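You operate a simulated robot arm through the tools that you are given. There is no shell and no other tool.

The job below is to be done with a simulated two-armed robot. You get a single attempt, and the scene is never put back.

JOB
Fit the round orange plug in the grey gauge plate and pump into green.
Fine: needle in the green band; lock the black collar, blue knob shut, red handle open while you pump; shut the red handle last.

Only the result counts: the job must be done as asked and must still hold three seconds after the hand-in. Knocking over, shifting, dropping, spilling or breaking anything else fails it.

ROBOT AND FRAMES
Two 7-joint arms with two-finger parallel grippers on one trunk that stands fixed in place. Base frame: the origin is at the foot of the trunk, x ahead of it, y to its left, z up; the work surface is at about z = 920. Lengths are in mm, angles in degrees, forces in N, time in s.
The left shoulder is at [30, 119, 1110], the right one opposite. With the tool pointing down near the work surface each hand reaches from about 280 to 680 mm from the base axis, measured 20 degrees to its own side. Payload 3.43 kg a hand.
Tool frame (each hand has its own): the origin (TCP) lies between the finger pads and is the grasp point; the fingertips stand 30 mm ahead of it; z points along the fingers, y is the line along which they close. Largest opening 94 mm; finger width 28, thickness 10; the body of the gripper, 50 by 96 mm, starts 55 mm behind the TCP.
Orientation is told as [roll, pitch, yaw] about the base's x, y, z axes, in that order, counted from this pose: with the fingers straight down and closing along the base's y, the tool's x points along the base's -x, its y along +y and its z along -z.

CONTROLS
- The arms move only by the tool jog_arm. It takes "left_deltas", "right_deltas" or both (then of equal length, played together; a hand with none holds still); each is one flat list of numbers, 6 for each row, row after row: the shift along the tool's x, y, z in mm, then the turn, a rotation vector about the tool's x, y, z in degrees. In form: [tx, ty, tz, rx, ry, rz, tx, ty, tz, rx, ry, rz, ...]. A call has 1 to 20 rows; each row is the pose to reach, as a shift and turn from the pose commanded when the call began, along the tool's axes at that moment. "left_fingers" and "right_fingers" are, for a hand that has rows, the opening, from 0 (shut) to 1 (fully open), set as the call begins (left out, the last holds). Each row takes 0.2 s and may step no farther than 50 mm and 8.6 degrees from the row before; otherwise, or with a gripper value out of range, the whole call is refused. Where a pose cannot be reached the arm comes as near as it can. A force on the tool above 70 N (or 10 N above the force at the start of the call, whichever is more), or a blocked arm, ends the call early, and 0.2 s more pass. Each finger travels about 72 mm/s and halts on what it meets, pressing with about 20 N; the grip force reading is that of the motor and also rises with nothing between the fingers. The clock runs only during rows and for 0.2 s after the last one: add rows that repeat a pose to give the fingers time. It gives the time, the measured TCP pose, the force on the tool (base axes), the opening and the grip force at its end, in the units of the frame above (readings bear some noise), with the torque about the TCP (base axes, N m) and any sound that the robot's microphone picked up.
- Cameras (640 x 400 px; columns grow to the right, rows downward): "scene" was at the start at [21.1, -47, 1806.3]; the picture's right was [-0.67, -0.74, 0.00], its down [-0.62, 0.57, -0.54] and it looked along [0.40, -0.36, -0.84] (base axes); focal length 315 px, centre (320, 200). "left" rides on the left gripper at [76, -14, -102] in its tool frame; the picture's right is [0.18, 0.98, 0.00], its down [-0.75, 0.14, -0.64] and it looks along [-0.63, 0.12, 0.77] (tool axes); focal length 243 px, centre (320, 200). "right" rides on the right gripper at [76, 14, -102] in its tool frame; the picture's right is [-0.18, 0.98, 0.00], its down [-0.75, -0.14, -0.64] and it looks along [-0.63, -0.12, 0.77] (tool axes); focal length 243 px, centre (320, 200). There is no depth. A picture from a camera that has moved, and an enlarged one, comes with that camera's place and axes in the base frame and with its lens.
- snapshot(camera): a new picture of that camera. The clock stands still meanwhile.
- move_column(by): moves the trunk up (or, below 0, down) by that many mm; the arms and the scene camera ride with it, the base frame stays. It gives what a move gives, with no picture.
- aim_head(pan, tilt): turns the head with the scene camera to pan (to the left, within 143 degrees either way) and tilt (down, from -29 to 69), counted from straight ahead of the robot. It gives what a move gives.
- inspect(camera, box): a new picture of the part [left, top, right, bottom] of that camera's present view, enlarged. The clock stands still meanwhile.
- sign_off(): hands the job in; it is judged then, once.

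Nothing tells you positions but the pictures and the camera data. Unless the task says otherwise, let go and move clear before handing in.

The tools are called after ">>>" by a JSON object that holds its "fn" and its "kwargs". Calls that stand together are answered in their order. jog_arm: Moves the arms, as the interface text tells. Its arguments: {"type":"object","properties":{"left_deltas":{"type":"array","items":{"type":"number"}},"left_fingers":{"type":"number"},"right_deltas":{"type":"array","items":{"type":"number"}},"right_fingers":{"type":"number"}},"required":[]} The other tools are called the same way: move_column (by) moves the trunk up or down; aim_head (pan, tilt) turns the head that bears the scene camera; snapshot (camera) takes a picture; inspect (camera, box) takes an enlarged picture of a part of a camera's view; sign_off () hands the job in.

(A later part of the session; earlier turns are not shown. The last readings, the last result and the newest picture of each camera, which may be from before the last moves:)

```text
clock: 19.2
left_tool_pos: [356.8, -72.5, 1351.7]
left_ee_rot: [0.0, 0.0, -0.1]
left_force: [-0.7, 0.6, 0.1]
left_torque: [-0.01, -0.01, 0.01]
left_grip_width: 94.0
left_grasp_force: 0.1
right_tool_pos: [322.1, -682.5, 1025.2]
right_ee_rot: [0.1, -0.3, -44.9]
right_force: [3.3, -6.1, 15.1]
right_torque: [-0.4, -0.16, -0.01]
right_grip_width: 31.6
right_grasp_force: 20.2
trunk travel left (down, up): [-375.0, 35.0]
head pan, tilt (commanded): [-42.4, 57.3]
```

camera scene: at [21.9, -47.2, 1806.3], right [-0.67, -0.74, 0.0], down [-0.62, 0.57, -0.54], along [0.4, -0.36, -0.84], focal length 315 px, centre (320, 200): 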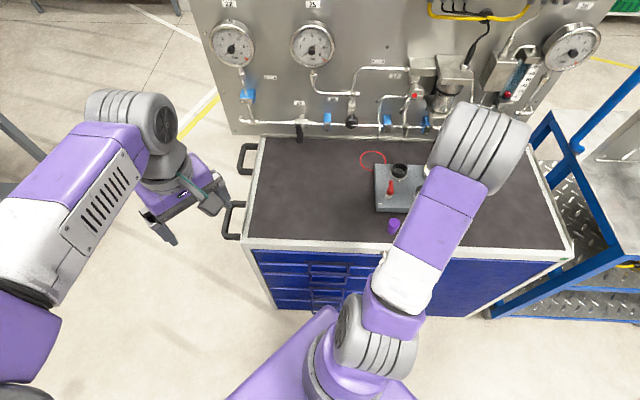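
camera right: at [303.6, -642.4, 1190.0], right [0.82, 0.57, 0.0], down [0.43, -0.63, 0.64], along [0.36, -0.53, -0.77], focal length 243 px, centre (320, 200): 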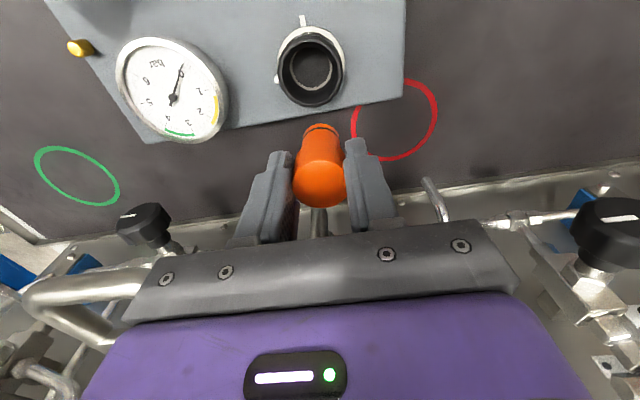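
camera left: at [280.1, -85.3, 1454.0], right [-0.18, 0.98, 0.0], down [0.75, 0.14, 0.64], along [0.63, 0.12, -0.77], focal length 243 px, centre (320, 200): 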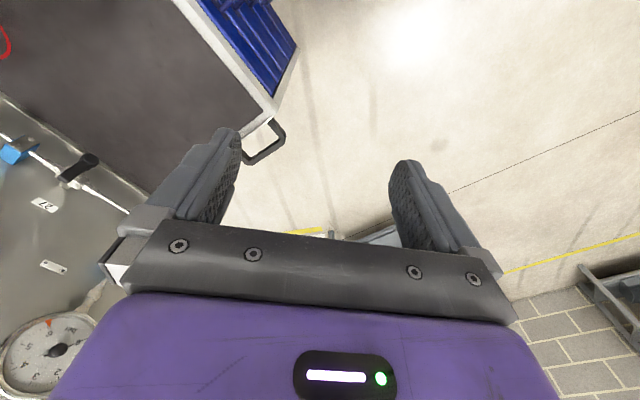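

The nose is held sideways on both sides, so it sits in a close-fitting hole and needs a firmer axial push than my grip gives. I'll go back to neutral, release gently and press from the top with closed fingers.

>>> {"fn": "jog_arm", "kwargs": {"right_deltas": [-0.8, 0, -1, 0, 0, 0, -0.8, 0, -2.5, 0, 0, 0, -0.8, 0, -2.5, 0, 0, 0]}}

>>> {"fn": "jog_arm", "kwargs": {"right_deltas": [0, 0, 0, 0, 0, 0, 0, 0, 0, 0, 0, 0], "right_fingers": 0.5}}

>>> {"fn": "inspect", "kwargs": {"camera": "right", "box": [220, 50, 420, 210]}}

```text
clock: 20.0
left_tool_pos: [355.5, -70.3, 1352.2]
left_ee_rot: [0.0, 0.0, 0.0]
left_force: [0.4, 0.0, -0.3]
left_torque: [0.0, 0.02, 0.01]
left_grip_width: 94.1
left_grasp_force: 0.1
right_tool_pos: [320.9, -682.6, 1024.9]
right_ee_rot: [0.1, 0.3, -44.9]
right_force: [1.2, -3.4, 5.5]
right_torque: [-0.21, -0.16, -0.03]
right_grip_width: 31.5
right_grasp_force: 20.5
trunk travel left (down, up): [-375.0, 35.0]
head pan, tilt (commanded): [-42.4, 57.3]
```

```text
clock: 20.6
left_tool_pos: [356.6, -72.0, 1351.7]
left_ee_rot: [0.0, 0.0, 0.0]
left_force: [-0.4, 0.0, 0.2]
left_torque: [0.02, 0.02, 0.01]
left_grip_width: 94.0
left_grasp_force: 0.1
right_tool_pos: [320.8, -682.8, 1026.9]
right_ee_rot: [0.1, 0.0, -44.9]
right_force: [-0.5, -0.6, 0.5]
right_torque: [-0.07, 0.01, -0.01]
right_grip_width: 46.9
right_grasp_force: 0.0
trunk travel left (down, up): [-375.0, 35.0]
head pan, tilt (commanded): [-42.4, 57.3]
```

```text
2.50 times, centred on (320, 130) of right
camera zoom: at [277.4, -618.3, 1126.9], right [0.82, 0.57, 0.0], down [0.43, -0.63, 0.64], along [0.36, -0.53, -0.77], focal length 606 px, centre (320, 375)
```

zoom: 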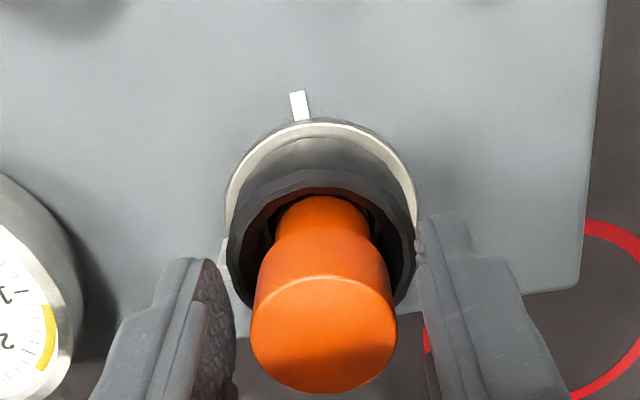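

The plug stands on its own in the bore. I'll back straight up, close the fingers and look.

>>> {"fn": "jog_arm", "kwargs": {"right_deltas": [0, 0, -20, 0, 0, 0, 0, 0, -45, 0, 0, 0, 0, 0, -60, 0, 0, 0, 0, 0, -60, 0, 0, 0]}}

>>> {"fn": "jog_arm", "kwargs": {"right_deltas": [0, 0, 0, 0, 0, 0, 0, 0, 0, 0, 0, 0], "right_fingers": 0}}

>>> {"fn": "snapshot", "kwargs": {"camera": "right"}}

>>> {"fn": "inspect", "kwargs": {"camera": "right", "box": [260, 50, 380, 150]}}

```text
clock: 21.6
left_tool_pos: [356.7, -72.6, 1352.8]
left_ee_rot: [0.0, -0.1, 0.0]
left_force: [1.0, -0.6, 0.4]
left_torque: [0.0, 0.02, -0.04]
left_grip_width: 94.0
left_grasp_force: 0.1
right_tool_pos: [322.5, -683.0, 1084.4]
right_ee_rot: [0.0, 0.0, -44.9]
right_force: [0.2, 0.0, 0.6]
right_torque: [0.0, 0.02, -0.02]
right_grip_width: 47.2
right_grasp_force: 0.0
trunk travel left (down, up): [-375.0, 35.0]
head pan, tilt (commanded): [-42.4, 57.3]
```

```text
clock: 22.2
left_tool_pos: [357.1, -72.1, 1351.5]
left_ee_rot: [0.1, 0.1, 0.0]
left_force: [-0.1, -1.4, -1.3]
left_torque: [0.0, 0.0, 0.02]
left_grip_width: 94.2
left_grasp_force: 0.1
right_tool_pos: [322.4, -682.6, 1085.3]
right_ee_rot: [0.0, 0.0, -44.8]
right_force: [0.3, 0.1, -0.5]
right_torque: [-0.04, 0.01, -0.03]
right_grip_width: 0.2
right_grasp_force: 19.7
trunk travel left (down, up): [-375.0, 35.0]
head pan, tilt (commanded): [-42.4, 57.3]
```

```text
taken
camera right: at [278.1, -618.7, 1186.9], right [0.82, 0.57, 0.0], down [0.43, -0.63, 0.64], along [0.36, -0.53, -0.77], focal length 243 px, centre (320, 200)
```

right: 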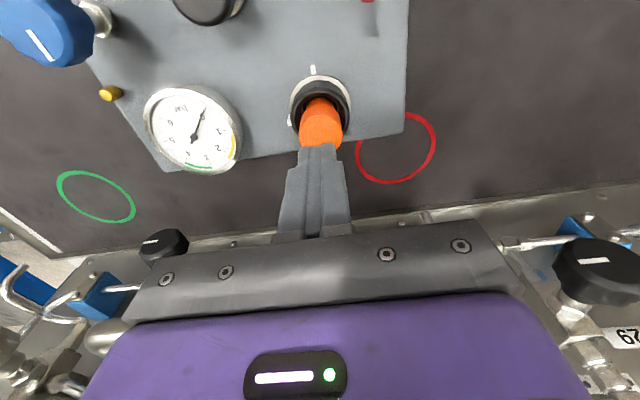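

```text
4.00 times, centred on (320, 100) of right
camera zoom: at [278.1, -618.7, 1186.9], right [0.82, 0.57, 0.0], down [0.43, -0.63, 0.64], along [0.36, -0.53, -0.77], focal length 970 px, centre (320, 600)
```

zoom: 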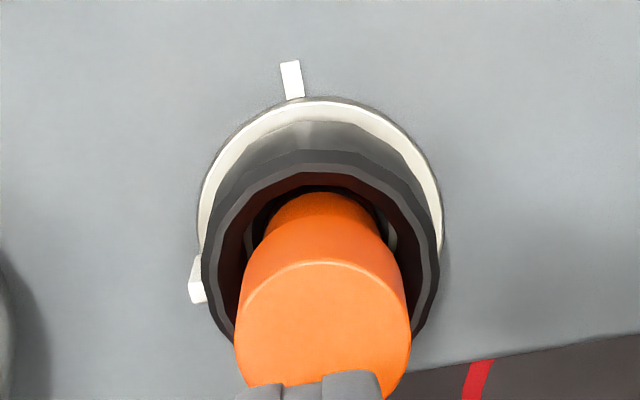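

>>> {"fn": "jog_arm", "kwargs": {"right_deltas": [0, 0, 12, 0, 0, 0, 0, 0, 25, 0, 0, 0, 0, 0, 33, 0, 0, 0, 0, 0, 38, 0, 0, 0, 0, 0, 40, 0, 0, 0, 0, 0, 40, 0, 0, 0]}}

```text
clock: 23.6
left_tool_pos: [355.3, -70.0, 1351.4]
left_ee_rot: [-0.1, -0.1, 0.0]
left_force: [-0.1, -0.7, 0.1]
left_torque: [0.0, 0.01, 0.01]
left_grip_width: 93.9
left_grasp_force: 0.0
right_tool_pos: [321.7, -681.6, 1049.7]
right_ee_rot: [-0.1, -0.4, -44.8]
right_force: [0.0, -0.5, 23.0]
right_torque: [0.01, 0.03, 0.01]
right_grip_width: 0.0
right_grasp_force: 20.4
trunk travel left (down, up): [-375.0, 35.0]
head pan, tilt (commanded): [-42.4, 57.3]
```

>>> {"fn": "jog_arm", "kwargs": {"right_deltas": [0, 0, 2, 0, 0, 0, 0, 0, 4, 0, 0, 0, 0, 0, 5, 0, 0, 0, 0, 0, 5, 0, 0, 0]}}

```text
clock: 24.6
left_tool_pos: [353.6, -66.9, 1352.7]
left_ee_rot: [-0.2, -0.1, -0.1]
left_force: [-1.6, -0.2, 0.7]
left_torque: [-0.01, 0.0, 0.02]
left_grip_width: 93.9
left_grasp_force: 0.1
right_tool_pos: [321.8, -681.4, 1048.9]
right_ee_rot: [-0.2, -0.9, -45.0]
right_force: [-1.3, 1.4, 43.6]
right_torque: [0.09, -0.01, 0.0]
right_grip_width: 0.2
right_grasp_force: 19.7
trunk travel left (down, up): [-375.0, 35.0]
head pan, tilt (commanded): [-42.4, 57.3]
```

Even 44 N did not move it: it is either seated or blocked hard. I'll back off and look at it from the side.

>>> {"fn": "jog_arm", "kwargs": {"right_deltas": [0, 0, -15, 0, 0, 0, 0, 0, -50, 0, 0, 0, 15, 0, -80, 0, 0, 0, 50, -10, -90, 0, 0, 0, 90, -30, -90, 0, 0, 0, 130, -50, -90, 0, 0, 0, 170, -70, -90, 0, 0, 0]}}

>>> {"fn": "snapshot", "kwargs": {"camera": "right"}}

>>> {"fn": "snapshot", "kwargs": {"camera": "scene"}}

```text
clock: 26.2
left_tool_pos: [354.7, -71.3, 1351.2]
left_ee_rot: [-0.1, -0.2, -0.1]
left_force: [1.2, 0.2, 0.3]
left_torque: [0.0, -0.03, 0.02]
left_grip_width: 94.0
left_grasp_force: 0.1
right_tool_pos: [150.4, -610.5, 1130.6]
right_ee_rot: [0.0, -0.1, -44.9]
right_force: [0.3, -0.2, 0.7]
right_torque: [0.0, 0.01, 0.01]
right_grip_width: 0.0
right_grasp_force: 19.8
trunk travel left (down, up): [-375.0, 35.0]
head pan, tilt (commanded): [-42.4, 57.3]
```

```text
taken
camera right: at [105.5, -547.0, 1232.9], right [0.82, 0.57, 0.0], down [0.43, -0.63, 0.64], along [0.36, -0.53, -0.77], focal length 243 px, centre (320, 200)
```

right: 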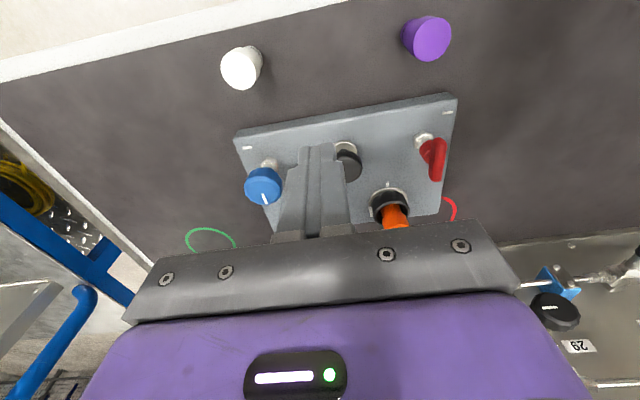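

```text
taken
camera scene: at [19.5, -45.9, 1806.4], right [-0.67, -0.74, 0.0], down [-0.62, 0.57, -0.54], along [0.4, -0.37, -0.84], focal length 315 px, centre (320, 200)
```

scene: 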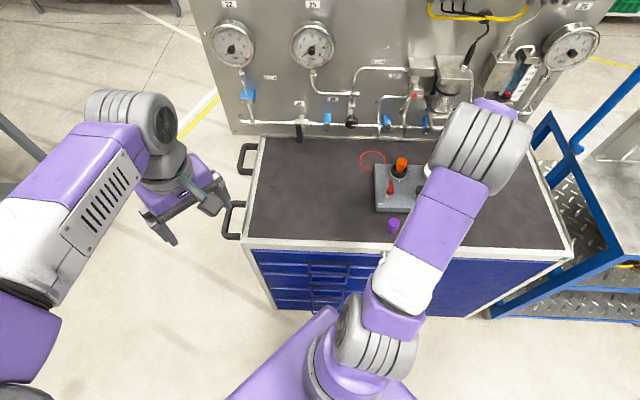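

>>> {"fn": "inspect", "kwargs": {"camera": "scene", "box": [365, 140, 445, 220]}}

>>> {"fn": "inspect", "kwargs": {"camera": "right", "box": [350, 120, 470, 230]}}

```text
5.00 times, centred on (405, 180) of scene
camera zoom: at [19.5, -45.9, 1806.4], right [-0.67, -0.74, 0.0], down [-0.62, 0.57, -0.54], along [0.4, -0.37, -0.84], focal length 1573 px, centre (-105, 300)
```

zoom: 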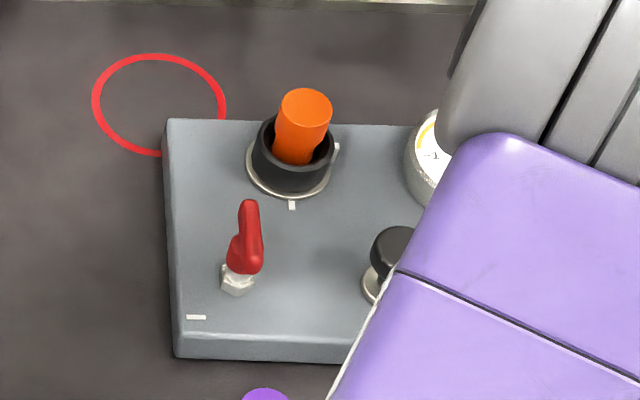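

```text
3.64 times, centred on (410, 175) of right
camera zoom: at [105.5, -547.0, 1232.9], right [0.82, 0.57, 0.0], down [0.43, -0.63, 0.64], along [0.36, -0.53, -0.77], focal length 882 px, centre (-7, 291)
```

zoom: 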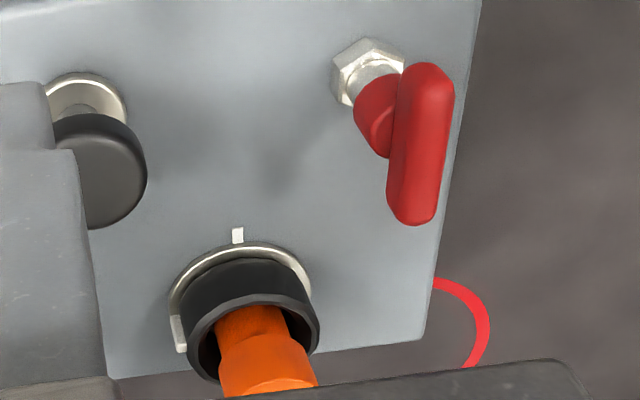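

The evidence now points to the plug being seated. The contact is flat and centred, it did not move at 44 N, and it matches a dark floor about 5 mm below the inner silver lip. Next I'll turn the collar clockwise until its white rib meets the plate tick. First I'll move over the collar with the fingers turned to front and back, clear of the rib.

>>> {"fn": "jog_arm", "kwargs": {"right_deltas": [-16, 6.4, -5, 0, 0, -8.2, -32, 12.8, -5, 0, 0, -16.4, -48, 19.2, -5, 0, 0, -24.6, -64, 25.6, -5, 0, 0, -32.8, -80, 32, -5, 0, 0, -41, -96, 38.4, -5, 0, 0, -49.2, -112, 44.8, 0, 0, 0, -57.4, -128, 51.2, 5, 0, 0, -65.6, -144, 57.6, 10, 0, 0, -73.8, -160, 64, 15, 0, 0, -82, -175.2, 70.6, 20, 0, 0, -90, -175.2, 70.6, 20, 0, 0, -90], "right_fingers": 0.75}}

>>> {"fn": "snapshot", "kwargs": {"camera": "right"}}

>>> {"fn": "snapshot", "kwargs": {"camera": "scene"}}

```text
clock: 28.8
left_tool_pos: [355.3, -71.6, 1352.1]
left_ee_rot: [0.0, 0.0, 0.1]
left_force: [0.6, 0.1, 0.2]
left_torque: [0.03, 0.01, 0.02]
left_grip_width: 94.2
left_grasp_force: 0.1
right_tool_pos: [325.4, -685.8, 1109.8]
right_ee_rot: [-0.1, 0.0, 45.2]
right_force: [0.1, 0.5, 0.7]
right_torque: [-0.02, 0.0, -0.03]
right_grip_width: 70.3
right_grasp_force: 0.0
trunk travel left (down, up): [-375.0, 35.0]
head pan, tilt (commanded): [-42.4, 57.3]
```

```text
taken
camera right: at [261.5, -729.9, 1212.4], right [-0.57, 0.82, 0.0], down [0.63, 0.44, 0.64], along [0.53, 0.36, -0.77], focal length 243 px, centre (320, 200)
```

right: 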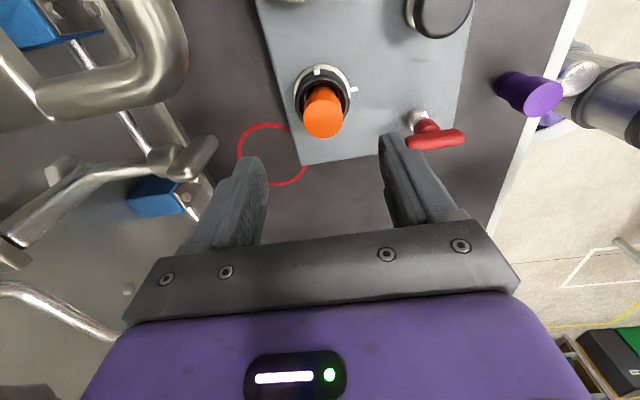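

```text
taken
camera scene: at [20.6, -46.6, 1806.4], right [-0.67, -0.74, 0.0], down [-0.62, 0.57, -0.54], along [0.4, -0.36, -0.84], focal length 315 px, centre (320, 200)
```

scene: 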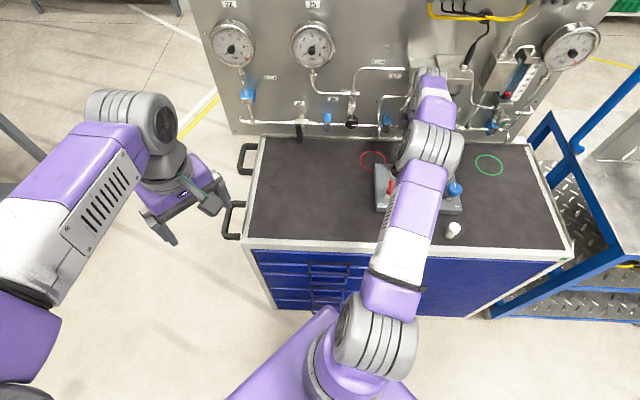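

>>> {"fn": "inspect", "kwargs": {"camera": "right", "box": [270, 50, 380, 150]}}

>>> {"fn": "inspect", "kwargs": {"camera": "right", "box": [390, 80, 490, 160]}}

```text
4.00 times, centred on (325, 100) of right
camera zoom: at [261.5, -729.9, 1212.4], right [-0.57, 0.82, 0.0], down [0.63, 0.44, 0.64], along [0.53, 0.36, -0.77], focal length 970 px, centre (300, 600)
```

zoom: 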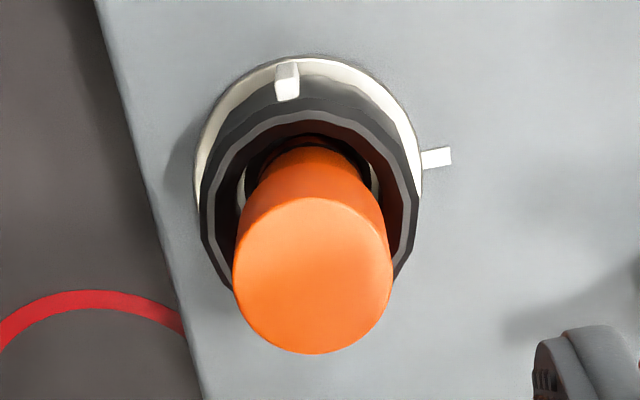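

```text
5.00 times, centred on (440, 120) of right
camera zoom: at [261.5, -729.9, 1212.4], right [-0.57, 0.82, 0.0], down [0.63, 0.44, 0.64], along [0.53, 0.36, -0.77], focal length 1213 px, centre (-280, 600)
```

zoom: 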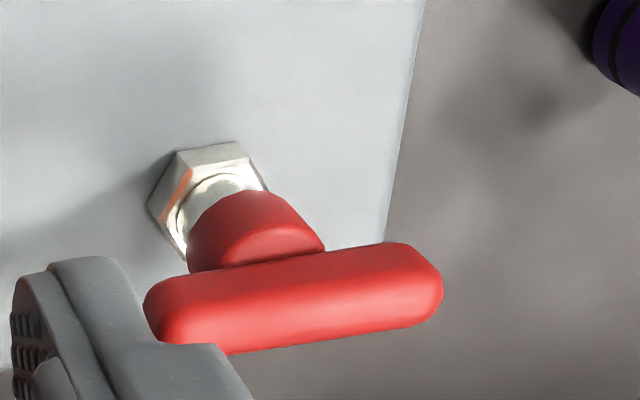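

The view is clear: the rib is on the +u side, and the tick is at the front, 90–95° clockwise from it. I'll centre on the collar and lower the open fingers around it.

>>> {"fn": "jog_arm", "kwargs": {"right_deltas": [1, 2.1, 25, 0, 0, 0, 1, 2.1, 55, 0, 0, 0, 1, 2.1, 85, 0, 0, 0, 1, 2.1, 105, 0, 0, 0, 1, 2.1, 118, 0, 0, 0, 1, 2.1, 126, 0, 0, 0, 1, 2.1, 126, 0, 0, 0]}}

>>> {"fn": "snapshot", "kwargs": {"camera": "right"}}

```text
clock: 30.4
left_tool_pos: [355.6, -70.7, 1352.2]
left_ee_rot: [0.0, 0.0, 0.0]
left_force: [-0.6, -0.3, -1.0]
left_torque: [-0.04, 0.01, 0.0]
left_grip_width: 94.2
left_grasp_force: 0.1
right_tool_pos: [322.6, -686.2, 986.1]
right_ee_rot: [-0.2, -0.1, 45.1]
right_force: [-0.7, -0.3, 8.3]
right_torque: [0.24, 0.16, 0.04]
right_grip_width: 70.3
right_grasp_force: 0.0
trunk travel left (down, up): [-375.0, 35.0]
head pan, tilt (commanded): [-42.4, 57.3]
```

```text
taken
camera right: at [259.2, -729.0, 1087.5], right [-0.57, 0.82, 0.0], down [0.63, 0.44, 0.64], along [0.53, 0.36, -0.77], focal length 243 px, centre (320, 200)
```

right: 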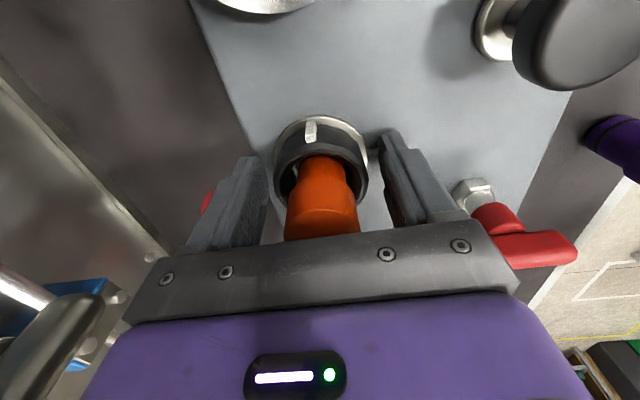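

There's an unexpected 8 N contact on the front finger's side. I'll look closely before going on.

>>> {"fn": "inspect", "kwargs": {"camera": "right", "box": [340, 90, 470, 220]}}

>>> {"fn": "inspect", "kwargs": {"camera": "right", "box": [200, 90, 330, 220]}}

>>> {"fn": "inspect", "kwargs": {"camera": "scene", "box": [350, 130, 450, 220]}}

```text
3.08 times, centred on (405, 155) of right
camera zoom: at [259.2, -729.0, 1087.5], right [-0.57, 0.82, 0.0], down [0.63, 0.44, 0.64], along [0.53, 0.36, -0.77], focal length 746 px, centre (58, 338)
```

zoom: 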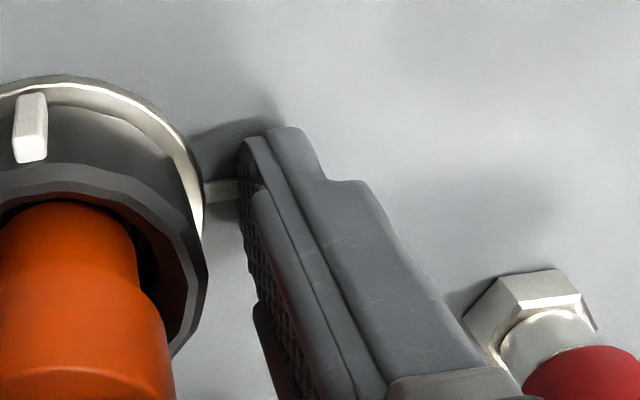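

```text
3.08 times, centred on (265, 155) of right
camera zoom: at [259.2, -729.0, 1087.5], right [-0.57, 0.82, 0.0], down [0.63, 0.44, 0.64], along [0.53, 0.36, -0.77], focal length 746 px, centre (489, 338)
```

zoom: 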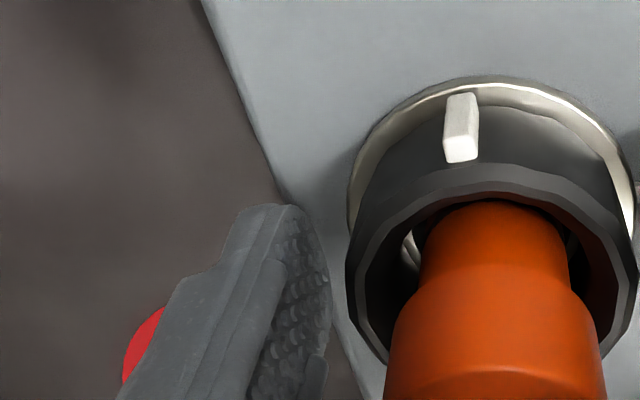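

```text
4.44 times, centred on (400, 175) of scene
camera zoom: at [20.8, -46.3, 1806.4], right [-0.67, -0.74, 0.0], down [-0.62, 0.57, -0.54], along [0.4, -0.37, -0.84], focal length 1398 px, centre (-36, 311)
```

zoom: 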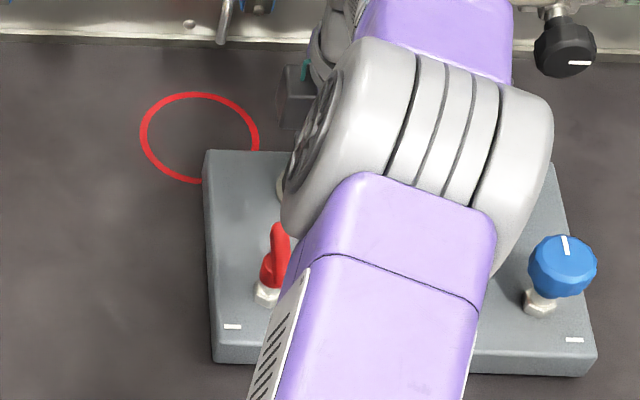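

The front fingertip is touching the plate or the tick, so the plate top is a bit higher than I estimated. I'll raise 4 mm and then close on the collar.

>>> {"fn": "jog_arm", "kwargs": {"right_deltas": [0, 0, -3, 0, 0, 0, 0, 0, -5, 0, 0, 0, 0, 0, -5, 0, 0, 0]}}

>>> {"fn": "jog_arm", "kwargs": {"right_deltas": [0, 0, 0, 0, 0, 0, 0, 0, 0, 0, 0, 0, 0, 0, 0, 0, 0, 0], "right_fingers": 0}}

>>> {"fn": "snapshot", "kwargs": {"camera": "right"}}

```text
clock: 31.2
left_tool_pos: [356.0, -72.1, 1350.5]
left_ee_rot: [0.0, 0.0, -0.1]
left_force: [0.3, 0.1, 0.1]
left_torque: [-0.01, 0.03, 0.01]
left_grip_width: 94.0
left_grasp_force: 0.2
right_tool_pos: [324.0, -685.2, 989.9]
right_ee_rot: [0.0, 0.1, 45.0]
right_force: [-0.4, -0.5, 0.4]
right_torque: [-0.01, -0.01, 0.02]
right_grip_width: 70.5
right_grasp_force: 0.2
trunk travel left (down, up): [-375.0, 35.0]
head pan, tilt (commanded): [-42.4, 57.3]
```

```text
clock: 32.0
left_tool_pos: [355.9, -72.3, 1350.9]
left_ee_rot: [-0.1, -0.1, 0.0]
left_force: [-0.6, 0.0, 1.0]
left_torque: [-0.03, 0.02, 0.0]
left_grip_width: 93.8
left_grasp_force: 0.0
right_tool_pos: [324.1, -684.4, 989.9]
right_ee_rot: [0.0, 0.0, 45.2]
right_force: [-1.0, 0.7, 0.4]
right_torque: [0.05, -0.02, 0.04]
right_grip_width: 55.8
right_grasp_force: 20.2
trunk travel left (down, up): [-375.0, 35.0]
head pan, tilt (commanded): [-42.4, 57.3]
```

```text
taken
camera right: at [259.7, -728.6, 1091.1], right [-0.57, 0.82, 0.0], down [0.63, 0.43, 0.64], along [0.53, 0.36, -0.77], focal length 243 px, centre (320, 200)
```

right: 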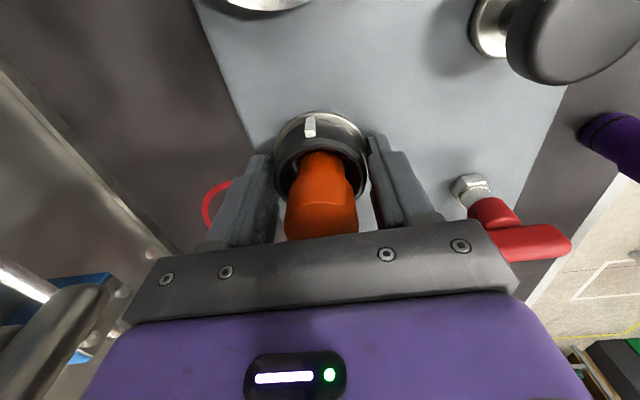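

The collar is gripped at 55.8 mm. I'll turn it clockwise in a first 30° stage and watch the torque and any sound.

>>> {"fn": "jog_arm", "kwargs": {"right_deltas": [0, 0, 0, 0, 0, 6, 0, 0, 0, 0, 0, 12, 0, 0, 0, 0, 0, 18, 0, 0, 0, 0, 0, 24, 0, 0, 0, 0, 0, 30, 0, 0, 0, 0, 0, 30]}}

>>> {"fn": "inspect", "kwargs": {"camera": "right", "box": [240, 80, 400, 240]}}

```text
clock: 33.4
left_tool_pos: [355.8, -71.9, 1350.4]
left_ee_rot: [0.0, 0.0, 0.0]
left_force: [0.7, 0.0, 0.5]
left_torque: [-0.01, -0.02, -0.03]
left_grip_width: 93.9
left_grasp_force: 0.0
right_tool_pos: [324.3, -684.1, 991.1]
right_ee_rot: [0.0, 0.0, 15.0]
right_force: [0.1, 1.4, 3.7]
right_torque: [0.44, 0.43, -0.05]
right_grip_width: 50.7
right_grasp_force: 20.2
trunk travel left (down, up): [-375.0, 35.0]
head pan, tilt (commanded): [-42.4, 57.3]
```

```text
2.50 times, centred on (320, 160) of right
camera zoom: at [246.1, -690.6, 1091.6], right [-0.08, 1.0, 0.0], down [0.76, 0.06, 0.64], along [0.64, 0.05, -0.77], focal length 606 px, centre (320, 300)
```

zoom: 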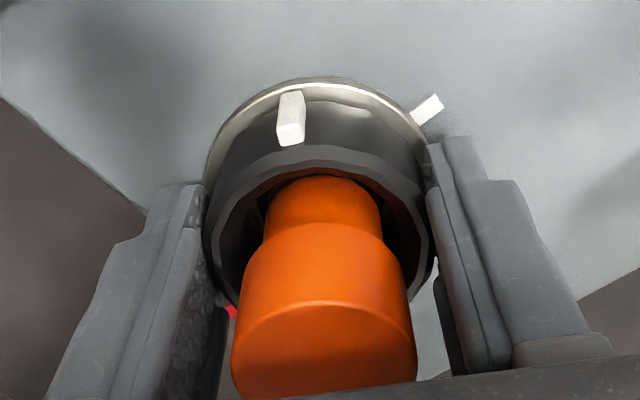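

The collar turns with the hand and the rib is moving toward the tick. I'll go on another 30°.

>>> {"fn": "jog_arm", "kwargs": {"right_deltas": [0, 0, 0, 0, 0, 6, 0, 0, 0, 0, 0, 12, 0, 0, 0, 0, 0, 18, 0, 0, 0, 0, 0, 24, 0, 0, 0, 0, 0, 30, 0, 0, 0, 0, 0, 30]}}

>>> {"fn": "inspect", "kwargs": {"camera": "right", "box": [240, 80, 400, 240]}}

```text
clock: 34.8
left_tool_pos: [356.8, -71.8, 1350.9]
left_ee_rot: [0.0, 0.1, 0.0]
left_force: [-0.2, 0.2, -0.4]
left_torque: [0.01, -0.01, 0.03]
left_grip_width: 94.0
left_grasp_force: 0.1
right_tool_pos: [324.8, -684.4, 990.0]
right_ee_rot: [0.0, -0.1, -14.9]
right_force: [1.3, 1.6, 7.0]
right_torque: [0.16, 0.0, -0.06]
right_grip_width: 50.6
right_grasp_force: 20.0
trunk travel left (down, up): [-375.0, 35.0]
head pan, tilt (commanded): [-42.4, 57.3]
```

```text
2.50 times, centred on (320, 160) of right
camera zoom: at [253.4, -651.0, 1091.6], right [0.43, 0.9, 0.0], down [0.69, -0.33, 0.64], along [0.58, -0.28, -0.77], focal length 606 px, centre (320, 300)
```

zoom: 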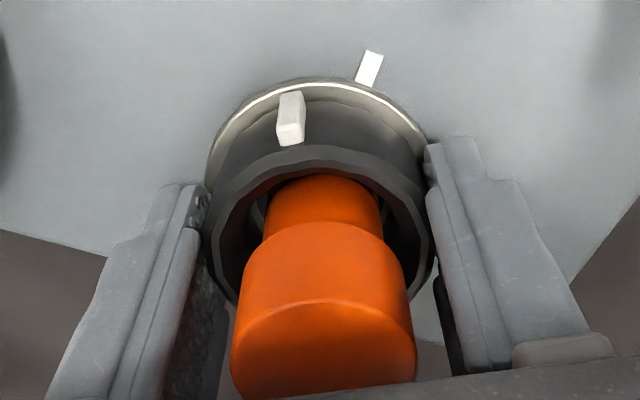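

>>> {"fn": "jog_arm", "kwargs": {"right_deltas": [0, 0, 0, 0, 0, 6, 0, 0, 0, 0, 0, 12, 0, 0, 0, 0, 0, 18, 0, 0, 0, 0, 0, 24, 0, 0, 0, 0, 0, 30, 0, 0, 0, 0, 0, 30]}}

>>> {"fn": "inspect", "kwargs": {"camera": "right", "box": [240, 80, 400, 240]}}

```text
clock: 36.2
left_tool_pos: [356.4, -70.7, 1351.6]
left_ee_rot: [0.0, 0.1, 0.0]
left_force: [-0.5, -0.3, 0.1]
left_torque: [-0.03, 0.0, 0.02]
left_grip_width: 94.0
left_grasp_force: 0.2
right_tool_pos: [323.0, -683.7, 990.3]
right_ee_rot: [-0.1, 0.0, -44.9]
right_force: [2.0, 0.6, 6.7]
right_torque: [-0.35, -0.37, -0.03]
right_grip_width: 51.1
right_grasp_force: 20.6
trunk travel left (down, up): [-375.0, 35.0]
head pan, tilt (commanded): [-42.4, 57.3]
```

```text
2.50 times, centred on (320, 160) of right
camera zoom: at [279.6, -620.5, 1091.6], right [0.83, 0.56, 0.0], down [0.43, -0.63, 0.64], along [0.36, -0.53, -0.77], focal length 606 px, centre (320, 300)
```

zoom: 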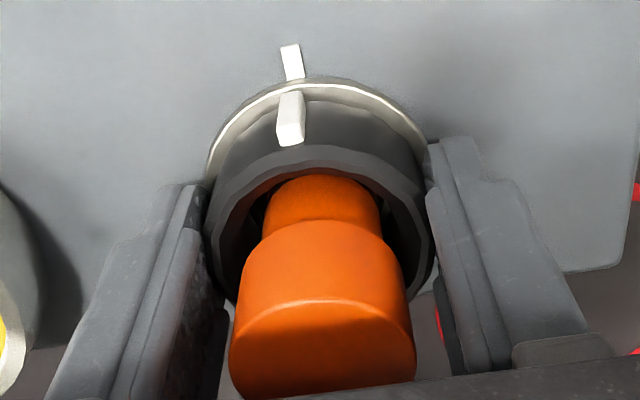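

The rib now nearly lines up with the tick. I'll turn a few degrees more to feel for an end stop.

>>> {"fn": "jog_arm", "kwargs": {"right_deltas": [0, 0, 0, 0, 0, 3, 0, 0, 0, 0, 0, 6, 0, 0, 0, 0, 0, 10, 0, 0, 0, 0, 0, 10]}}

>>> {"fn": "inspect", "kwargs": {"camera": "right", "box": [240, 80, 400, 240]}}

```text
clock: 37.2
left_tool_pos: [354.9, -70.5, 1352.2]
left_ee_rot: [-0.1, 0.0, -0.1]
left_force: [0.7, -0.5, 0.0]
left_torque: [0.01, -0.02, 0.0]
left_grip_width: 94.2
left_grasp_force: 0.0
right_tool_pos: [323.7, -684.7, 989.8]
right_ee_rot: [0.0, 0.0, -54.9]
right_force: [0.4, 4.4, 5.6]
right_torque: [0.14, 0.16, 0.16]
right_grip_width: 50.1
right_grasp_force: 20.2
trunk travel left (down, up): [-375.0, 35.0]
head pan, tilt (commanded): [-42.4, 57.3]
```

```text
2.50 times, centred on (320, 160) of right
camera zoom: at [291.1, -613.5, 1091.5], right [0.91, 0.41, 0.0], down [0.32, -0.7, 0.64], along [0.27, -0.58, -0.77], focal length 606 px, centre (320, 300)
```

zoom: 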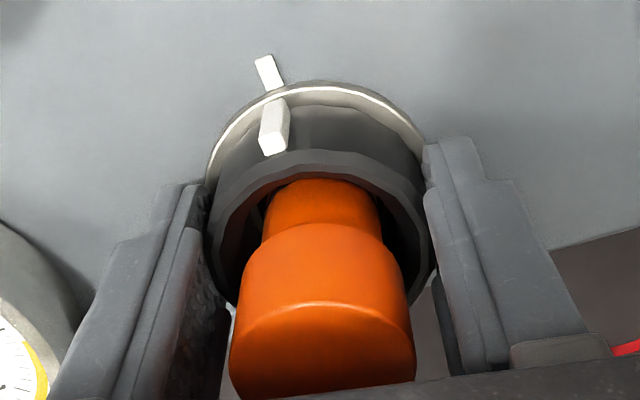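

The collar hit its end stop: the hand slipped a little, the torque rose, and the rib is at the tick. I'll release, raise straight up and check.

>>> {"fn": "jog_arm", "kwargs": {"right_deltas": [0, 0, 0, 0, 0, 0, 0, 0, 0, 0, 0, 0, 0, 0, 0, 0, 0, 0], "right_fingers": 0.72}}

>>> {"fn": "jog_arm", "kwargs": {"right_deltas": [0, 0, -20, 0, 0, 0, 0, 0, -50, 0, 0, 0, 0, 0, -85, 0, 0, 0, 0, 0, -115, 0, 0, 0, 0, 0, -115, 0, 0, -5]}}

>>> {"fn": "snapshot", "kwargs": {"camera": "right"}}

>>> {"fn": "inspect", "kwargs": {"camera": "right", "box": [260, 50, 380, 150]}}

```text
clock: 38.0
left_tool_pos: [355.7, -71.5, 1351.7]
left_ee_rot: [0.1, 0.0, 0.0]
left_force: [-0.3, 0.2, 0.1]
left_torque: [-0.04, 0.02, 0.02]
left_grip_width: 94.3
left_grasp_force: 0.0
right_tool_pos: [323.5, -685.3, 990.0]
right_ee_rot: [0.0, 0.0, -54.9]
right_force: [0.5, 0.9, -0.1]
right_torque: [0.02, 0.03, -0.04]
right_grip_width: 67.5
right_grasp_force: 0.1
trunk travel left (down, up): [-375.0, 35.0]
head pan, tilt (commanded): [-42.4, 57.3]
```

```text
clock: 39.2
left_tool_pos: [356.1, -71.0, 1351.8]
left_ee_rot: [-0.1, 0.0, 0.0]
left_force: [-1.2, -0.5, 0.1]
left_torque: [0.0, 0.02, -0.02]
left_grip_width: 93.7
left_grasp_force: 0.0
right_tool_pos: [323.4, -685.1, 1104.9]
right_ee_rot: [-0.1, 0.0, -49.9]
right_force: [-0.6, 0.2, 0.3]
right_torque: [0.01, 0.02, 0.0]
right_grip_width: 67.7
right_grasp_force: 0.1
trunk travel left (down, up): [-375.0, 35.0]
head pan, tilt (commanded): [-42.4, 57.3]
```

```text
taken
camera right: at [285.2, -617.9, 1206.2], right [0.87, 0.49, 0.0], down [0.38, -0.67, 0.64], along [0.32, -0.56, -0.77], focal length 243 px, centre (320, 200)
```

right: 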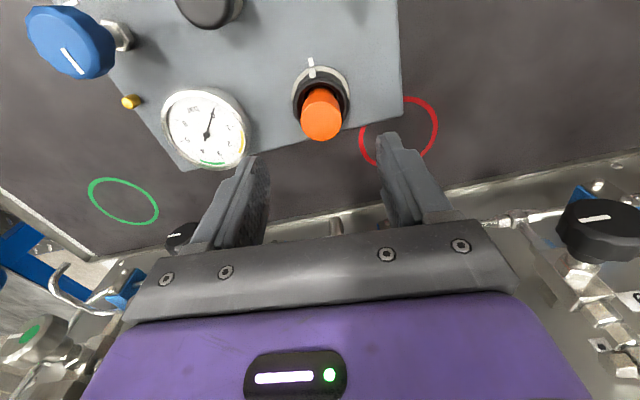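

```text
4.00 times, centred on (320, 100) of right
camera zoom: at [285.2, -617.9, 1206.2], right [0.87, 0.49, 0.0], down [0.38, -0.67, 0.64], along [0.32, -0.56, -0.77], focal length 970 px, centre (320, 600)
```

zoom: 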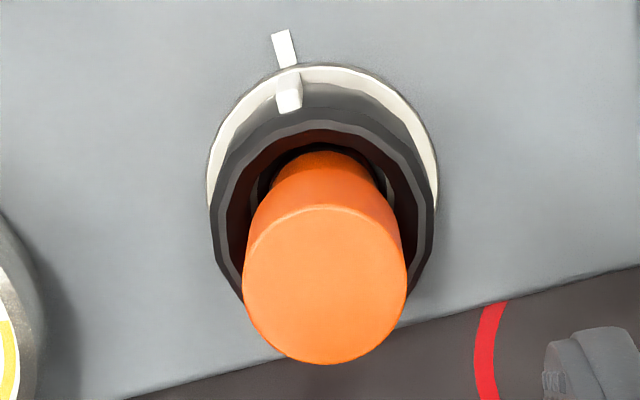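

The rib is aligned with the tick and the plug stands upright. Next is the blue knob, so I'll hover over it to locate it precisely.

>>> {"fn": "jog_arm", "kwargs": {"right_deltas": [16, -33, 0, 0, 0, -1, 33, -66, 0, 0, 0, -2, 50, -99, 0, 0, 0, -3, 66, -132, 0, 0, 0, -4, 82.9, -163.5, 0, 0, 0, -4.9, 82.9, -163.5, 0, 0, 0, -4.9]}}

>>> {"fn": "snapshot", "kwargs": {"camera": "right"}}

>>> {"fn": "inspect", "kwargs": {"camera": "right", "box": [260, 50, 400, 170]}}

```text
clock: 40.6
left_tool_pos: [356.0, -71.2, 1352.2]
left_ee_rot: [0.1, 0.0, 0.0]
left_force: [-0.2, 0.4, 0.5]
left_torque: [-0.01, 0.0, 0.04]
left_grip_width: 94.1
left_grasp_force: 0.1
right_tool_pos: [145.7, -726.9, 1105.0]
right_ee_rot: [0.0, -0.1, -45.0]
right_force: [0.0, -0.6, -0.2]
right_torque: [0.0, 0.04, 0.01]
right_grip_width: 67.9
right_grasp_force: 0.1
trunk travel left (down, up): [-375.0, 35.0]
head pan, tilt (commanded): [-42.4, 57.3]
```

```text
taken
camera right: at [100.6, -663.4, 1205.9], right [0.82, 0.57, 0.0], down [0.43, -0.63, 0.64], along [0.36, -0.53, -0.77], focal length 243 px, centre (320, 200)
```

right: 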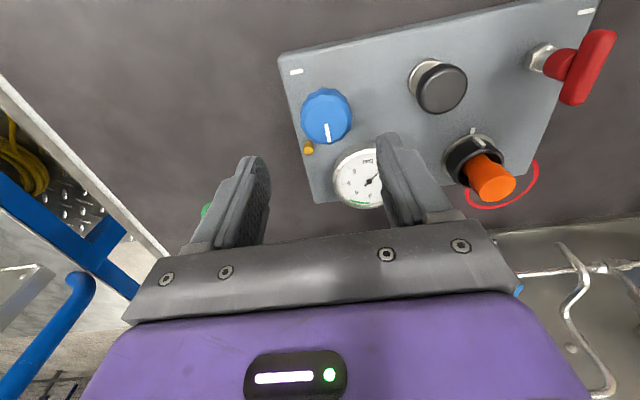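

```text
3.33 times, centred on (330, 110) of right
camera zoom: at [100.6, -663.4, 1205.9], right [0.82, 0.57, 0.0], down [0.43, -0.63, 0.64], along [0.36, -0.53, -0.77], focal length 809 px, centre (287, 500)
```

zoom: 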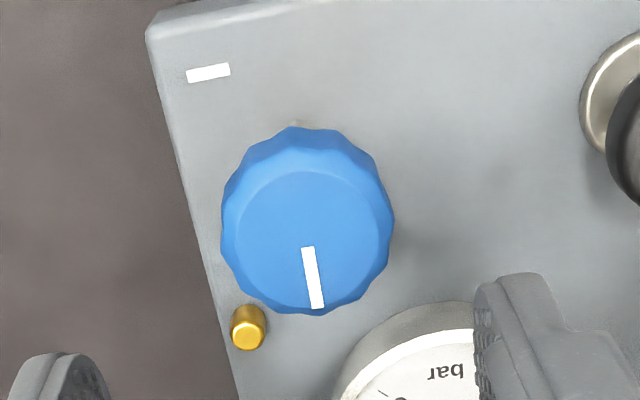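

>>> {"fn": "jog_arm", "kwargs": {"right_deltas": [0, 0, 0, 0, 0, -8.2, 0, 0, 0, 0, 0, -16.4, 0, 0, 0, 0, 0, -24.6, 0, 0, 0, 0, 0, -32.8, 0, 0, 0, 0, 0, -41, 0, 0, 0, 0, 0, -49.2, -1, 1, 0, 0, 0, -57.4, -2, 2, 0, 0, 0, -65.6, -3, 3, 0, 0, 0, -73.8, -3.5, 4.2, 0, 0, 0, -82, -3.5, 4.2, 0, 0, 0, -90, -3.5, 4.2, 0, 0, 0, -90]}}

>>> {"fn": "snapshot", "kwargs": {"camera": "right"}}

>>> {"fn": "inspect", "kwargs": {"camera": "right", "box": [260, 50, 400, 170]}}

```text
clock: 43.2
left_tool_pos: [356.2, -73.0, 1351.1]
left_ee_rot: [0.0, 0.0, -0.1]
left_force: [0.0, -0.1, -0.1]
left_torque: [-0.01, -0.01, -0.01]
left_grip_width: 93.9
left_grasp_force: 0.0
right_tool_pos: [150.5, -726.2, 1104.0]
right_ee_rot: [0.0, 0.0, 45.1]
right_force: [0.0, -0.1, -0.9]
right_torque: [-0.01, 0.01, 0.0]
right_grip_width: 67.5
right_grasp_force: 0.0
trunk travel left (down, up): [-375.0, 35.0]
head pan, tilt (commanded): [-42.4, 57.3]
```

```text
taken
camera right: at [86.3, -770.5, 1206.3], right [-0.57, 0.82, 0.0], down [0.63, 0.43, 0.64], along [0.53, 0.36, -0.77], focal length 243 px, centre (320, 200)
```

right: 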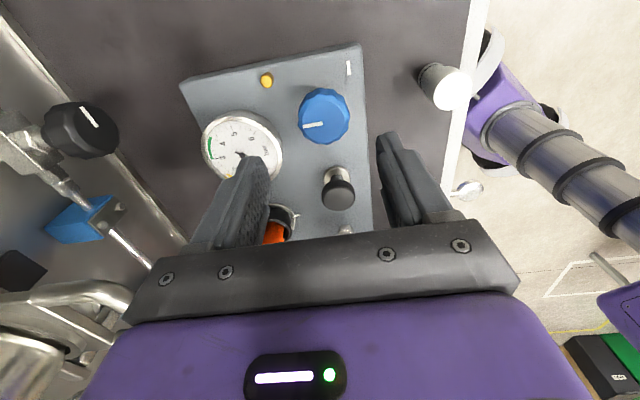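

```text
3.33 times, centred on (330, 110) of right
camera zoom: at [86.3, -770.5, 1206.3], right [-0.57, 0.82, 0.0], down [0.63, 0.43, 0.64], along [0.53, 0.36, -0.77], focal length 809 px, centre (287, 500)
```

zoom: 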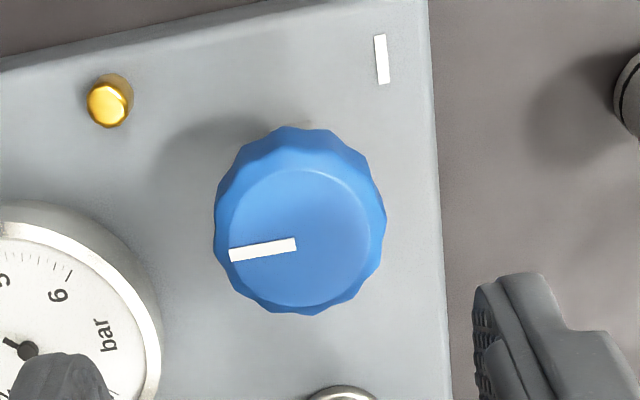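

Two perpendicular views put the blue knob's axis at (148.3, -723.6) with its top at z about 1015. I'll lower around it and grip.

>>> {"fn": "jog_arm", "kwargs": {"right_deltas": [-0.9, 3, 20, 0, 0, 0, -0.9, 3, 45, 0, 0, 0, -0.9, 3, 62, 0, 0, 0, -0.9, 3, 76, 0, 0, 0, -0.9, 3, 76, 0, 0, 0]}}

>>> {"fn": "inspect", "kwargs": {"camera": "right", "box": [220, 60, 420, 220]}}

```text
clock: 44.4
left_tool_pos: [356.6, -72.2, 1351.2]
left_ee_rot: [0.0, 0.0, -0.1]
left_force: [0.4, 0.8, 0.2]
left_torque: [0.01, 0.01, 0.0]
left_grip_width: 94.0
left_grasp_force: 0.0
right_tool_pos: [149.0, -722.7, 1028.3]
right_ee_rot: [0.1, -0.1, 45.0]
right_force: [-0.5, -0.1, 0.3]
right_torque: [-0.03, 0.0, -0.01]
right_grip_width: 67.5
right_grasp_force: 0.0
trunk travel left (down, up): [-375.0, 35.0]
head pan, tilt (commanded): [-42.4, 57.3]
```

```text
2.50 times, centred on (320, 140) of right
camera zoom: at [84.3, -767.4, 1130.2], right [-0.56, 0.83, 0.0], down [0.63, 0.43, 0.64], along [0.53, 0.36, -0.77], focal length 606 px, centre (320, 350)
```

zoom: 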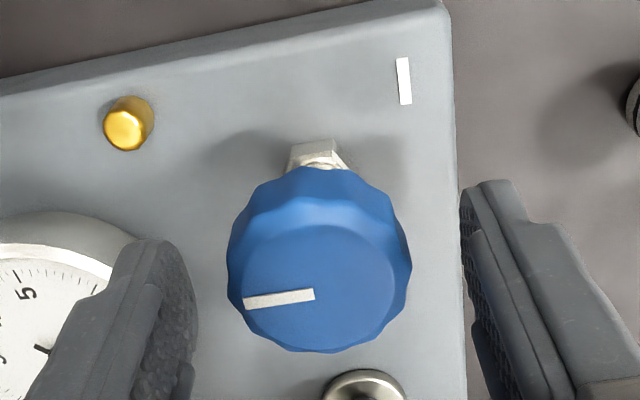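

>>> {"fn": "jog_arm", "kwargs": {"right_deltas": [0, 0, 0, 0, 0, 0, 0, 0, 0, 0, 0, 0, 0, 0, 0, 0, 0, 0], "right_fingers": 0}}

>>> {"fn": "inspect", "kwargs": {"camera": "right", "box": [220, 60, 420, 220]}}

```text
clock: 45.2
left_tool_pos: [355.4, -71.6, 1349.9]
left_ee_rot: [-0.1, 0.0, 0.0]
left_force: [-0.9, 0.6, -0.3]
left_torque: [0.02, -0.01, -0.01]
left_grip_width: 94.1
left_grasp_force: 0.1
right_tool_pos: [147.9, -723.5, 1027.5]
right_ee_rot: [0.0, -0.1, 45.0]
right_force: [0.5, -0.8, 1.2]
right_torque: [-0.06, -0.04, -0.02]
right_grip_width: 41.5
right_grasp_force: 20.2
trunk travel left (down, up): [-375.0, 35.0]
head pan, tilt (commanded): [-42.4, 57.3]
```

```text
2.50 times, centred on (320, 140) of right
camera zoom: at [84.5, -767.8, 1129.9], right [-0.56, 0.83, 0.0], down [0.63, 0.43, 0.64], along [0.53, 0.36, -0.77], focal length 606 px, centre (320, 350)
```

zoom: 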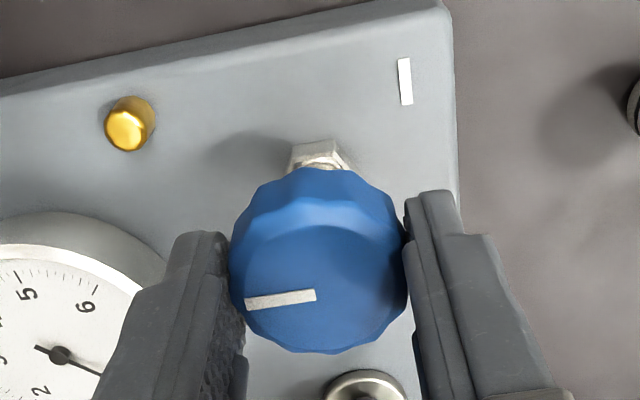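

The knob is gripped. I'll turn it clockwise to shut it, in stages.

>>> {"fn": "jog_arm", "kwargs": {"right_deltas": [0, 0, 0, 0, 0, 7.5, 0, 0, 0, 0, 0, 15, 0, 0, 0, 0, 0, 22.5, 0, 0, 0, 0, 0, 30, 0, 0, 0, 0, 0, 37.5, 0, 0, 0, 0, 0, 45, 0, 0, 0, 0, 0, 45]}}

>>> {"fn": "inspect", "kwargs": {"camera": "right", "box": [220, 60, 420, 220]}}

```text
clock: 46.8
left_tool_pos: [356.1, -72.2, 1351.1]
left_ee_rot: [0.0, 0.0, 0.0]
left_force: [0.5, 0.3, 0.4]
left_torque: [0.01, -0.01, 0.0]
left_grip_width: 94.1
left_grasp_force: 0.1
right_tool_pos: [147.8, -724.5, 1028.6]
right_ee_rot: [0.0, 0.0, -0.1]
right_force: [-0.5, -2.7, 0.4]
right_torque: [-0.14, 0.08, -0.03]
right_grip_width: 41.4
right_grasp_force: 20.1
trunk travel left (down, up): [-375.0, 35.0]
head pan, tilt (commanded): [-42.4, 57.3]
```

```text
2.50 times, centred on (320, 140) of right
camera zoom: at [72.5, -709.8, 1130.0], right [0.19, 0.98, 0.0], down [0.75, -0.14, 0.64], along [0.63, -0.12, -0.77], focal length 606 px, centre (320, 350)
```

zoom: 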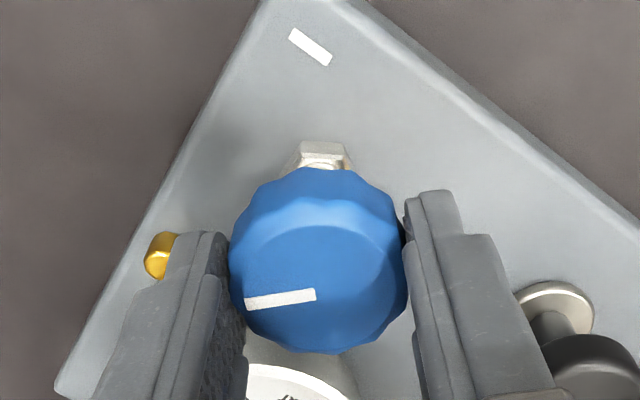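

>>> {"fn": "jog_arm", "kwargs": {"right_deltas": [0, 0, 0, 0, 0, 7.5, 0, 0, 0, 0, 0, 15, 0, 0, 0, 0, 0, 22.5, 0, 0, 0, 0, 0, 30, 0, 0, 0, 0, 0, 37.5, 0, 0, 0, 0, 0, 45, 0, 0, 0, 0, 0, 45]}}

>>> {"fn": "inspect", "kwargs": {"camera": "right", "box": [220, 60, 420, 220]}}

```text
clock: 48.4
left_tool_pos: [356.5, -72.9, 1351.5]
left_ee_rot: [0.0, 0.1, 0.0]
left_force: [-0.8, 0.3, -0.7]
left_torque: [-0.02, 0.01, 0.0]
left_grip_width: 93.8
left_grasp_force: 0.0
right_tool_pos: [149.6, -724.5, 1028.7]
right_ee_rot: [0.1, -0.1, -45.0]
right_force: [-3.0, -5.4, 2.7]
right_torque: [0.08, 0.25, 0.05]
right_grip_width: 41.6
right_grasp_force: 19.7
trunk travel left (down, up): [-375.0, 35.0]
head pan, tilt (commanded): [-42.4, 57.3]
```

```text
2.50 times, centred on (320, 140) of right
camera zoom: at [104.8, -660.4, 1130.0], right [0.83, 0.56, 0.0], down [0.43, -0.63, 0.64], along [0.36, -0.53, -0.77], focal length 606 px, centre (320, 350)
```

zoom: 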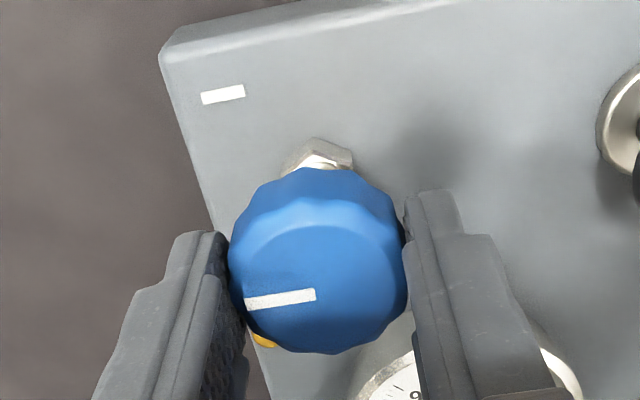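

>>> {"fn": "jog_arm", "kwargs": {"right_deltas": [0, 0, 0, 0, 0, 7.5, 0, 0, 0, 0, 0, 15, 0, 0, 0, 0, 0, 22.5, 0, 0, 0, 0, 0, 30, 0, 0, 0, 0, 0, 37.5, 0, 0, 0, 0, 0, 45, 0, 0, 0, 0, 0, 45]}}

>>> {"fn": "inspect", "kwargs": {"camera": "right", "box": [220, 60, 420, 220]}}

```text
clock: 50.0
left_tool_pos: [356.0, -72.7, 1351.7]
left_ee_rot: [-0.1, 0.0, 0.0]
left_force: [0.4, 0.0, -0.2]
left_torque: [0.01, 0.0, 0.02]
left_grip_width: 94.1
left_grasp_force: 0.1
right_tool_pos: [147.6, -723.3, 1028.4]
right_ee_rot: [0.1, 0.1, -90.2]
right_force: [-5.7, -1.5, -1.0]
right_torque: [-0.08, 0.1, 0.08]
right_grip_width: 41.4
right_grasp_force: 19.8
trunk travel left (down, up): [-375.0, 35.0]
head pan, tilt (commanded): [-42.4, 57.3]
```

```text
2.50 times, centred on (320, 140) of right
camera zoom: at [162.7, -647.8, 1129.8], right [0.98, -0.19, 0.0], down [-0.14, -0.75, 0.64], along [-0.12, -0.63, -0.77], focal length 606 px, centre (320, 350)
```

zoom: 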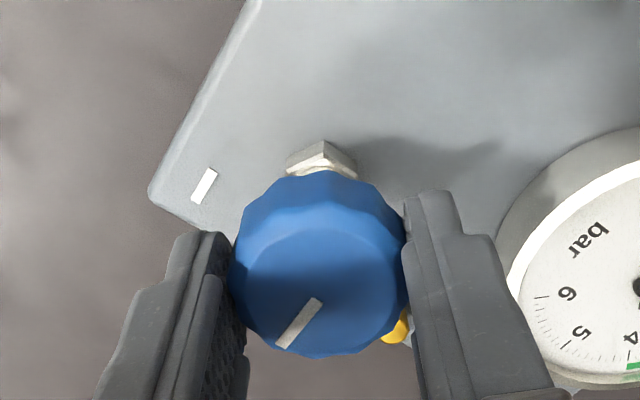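

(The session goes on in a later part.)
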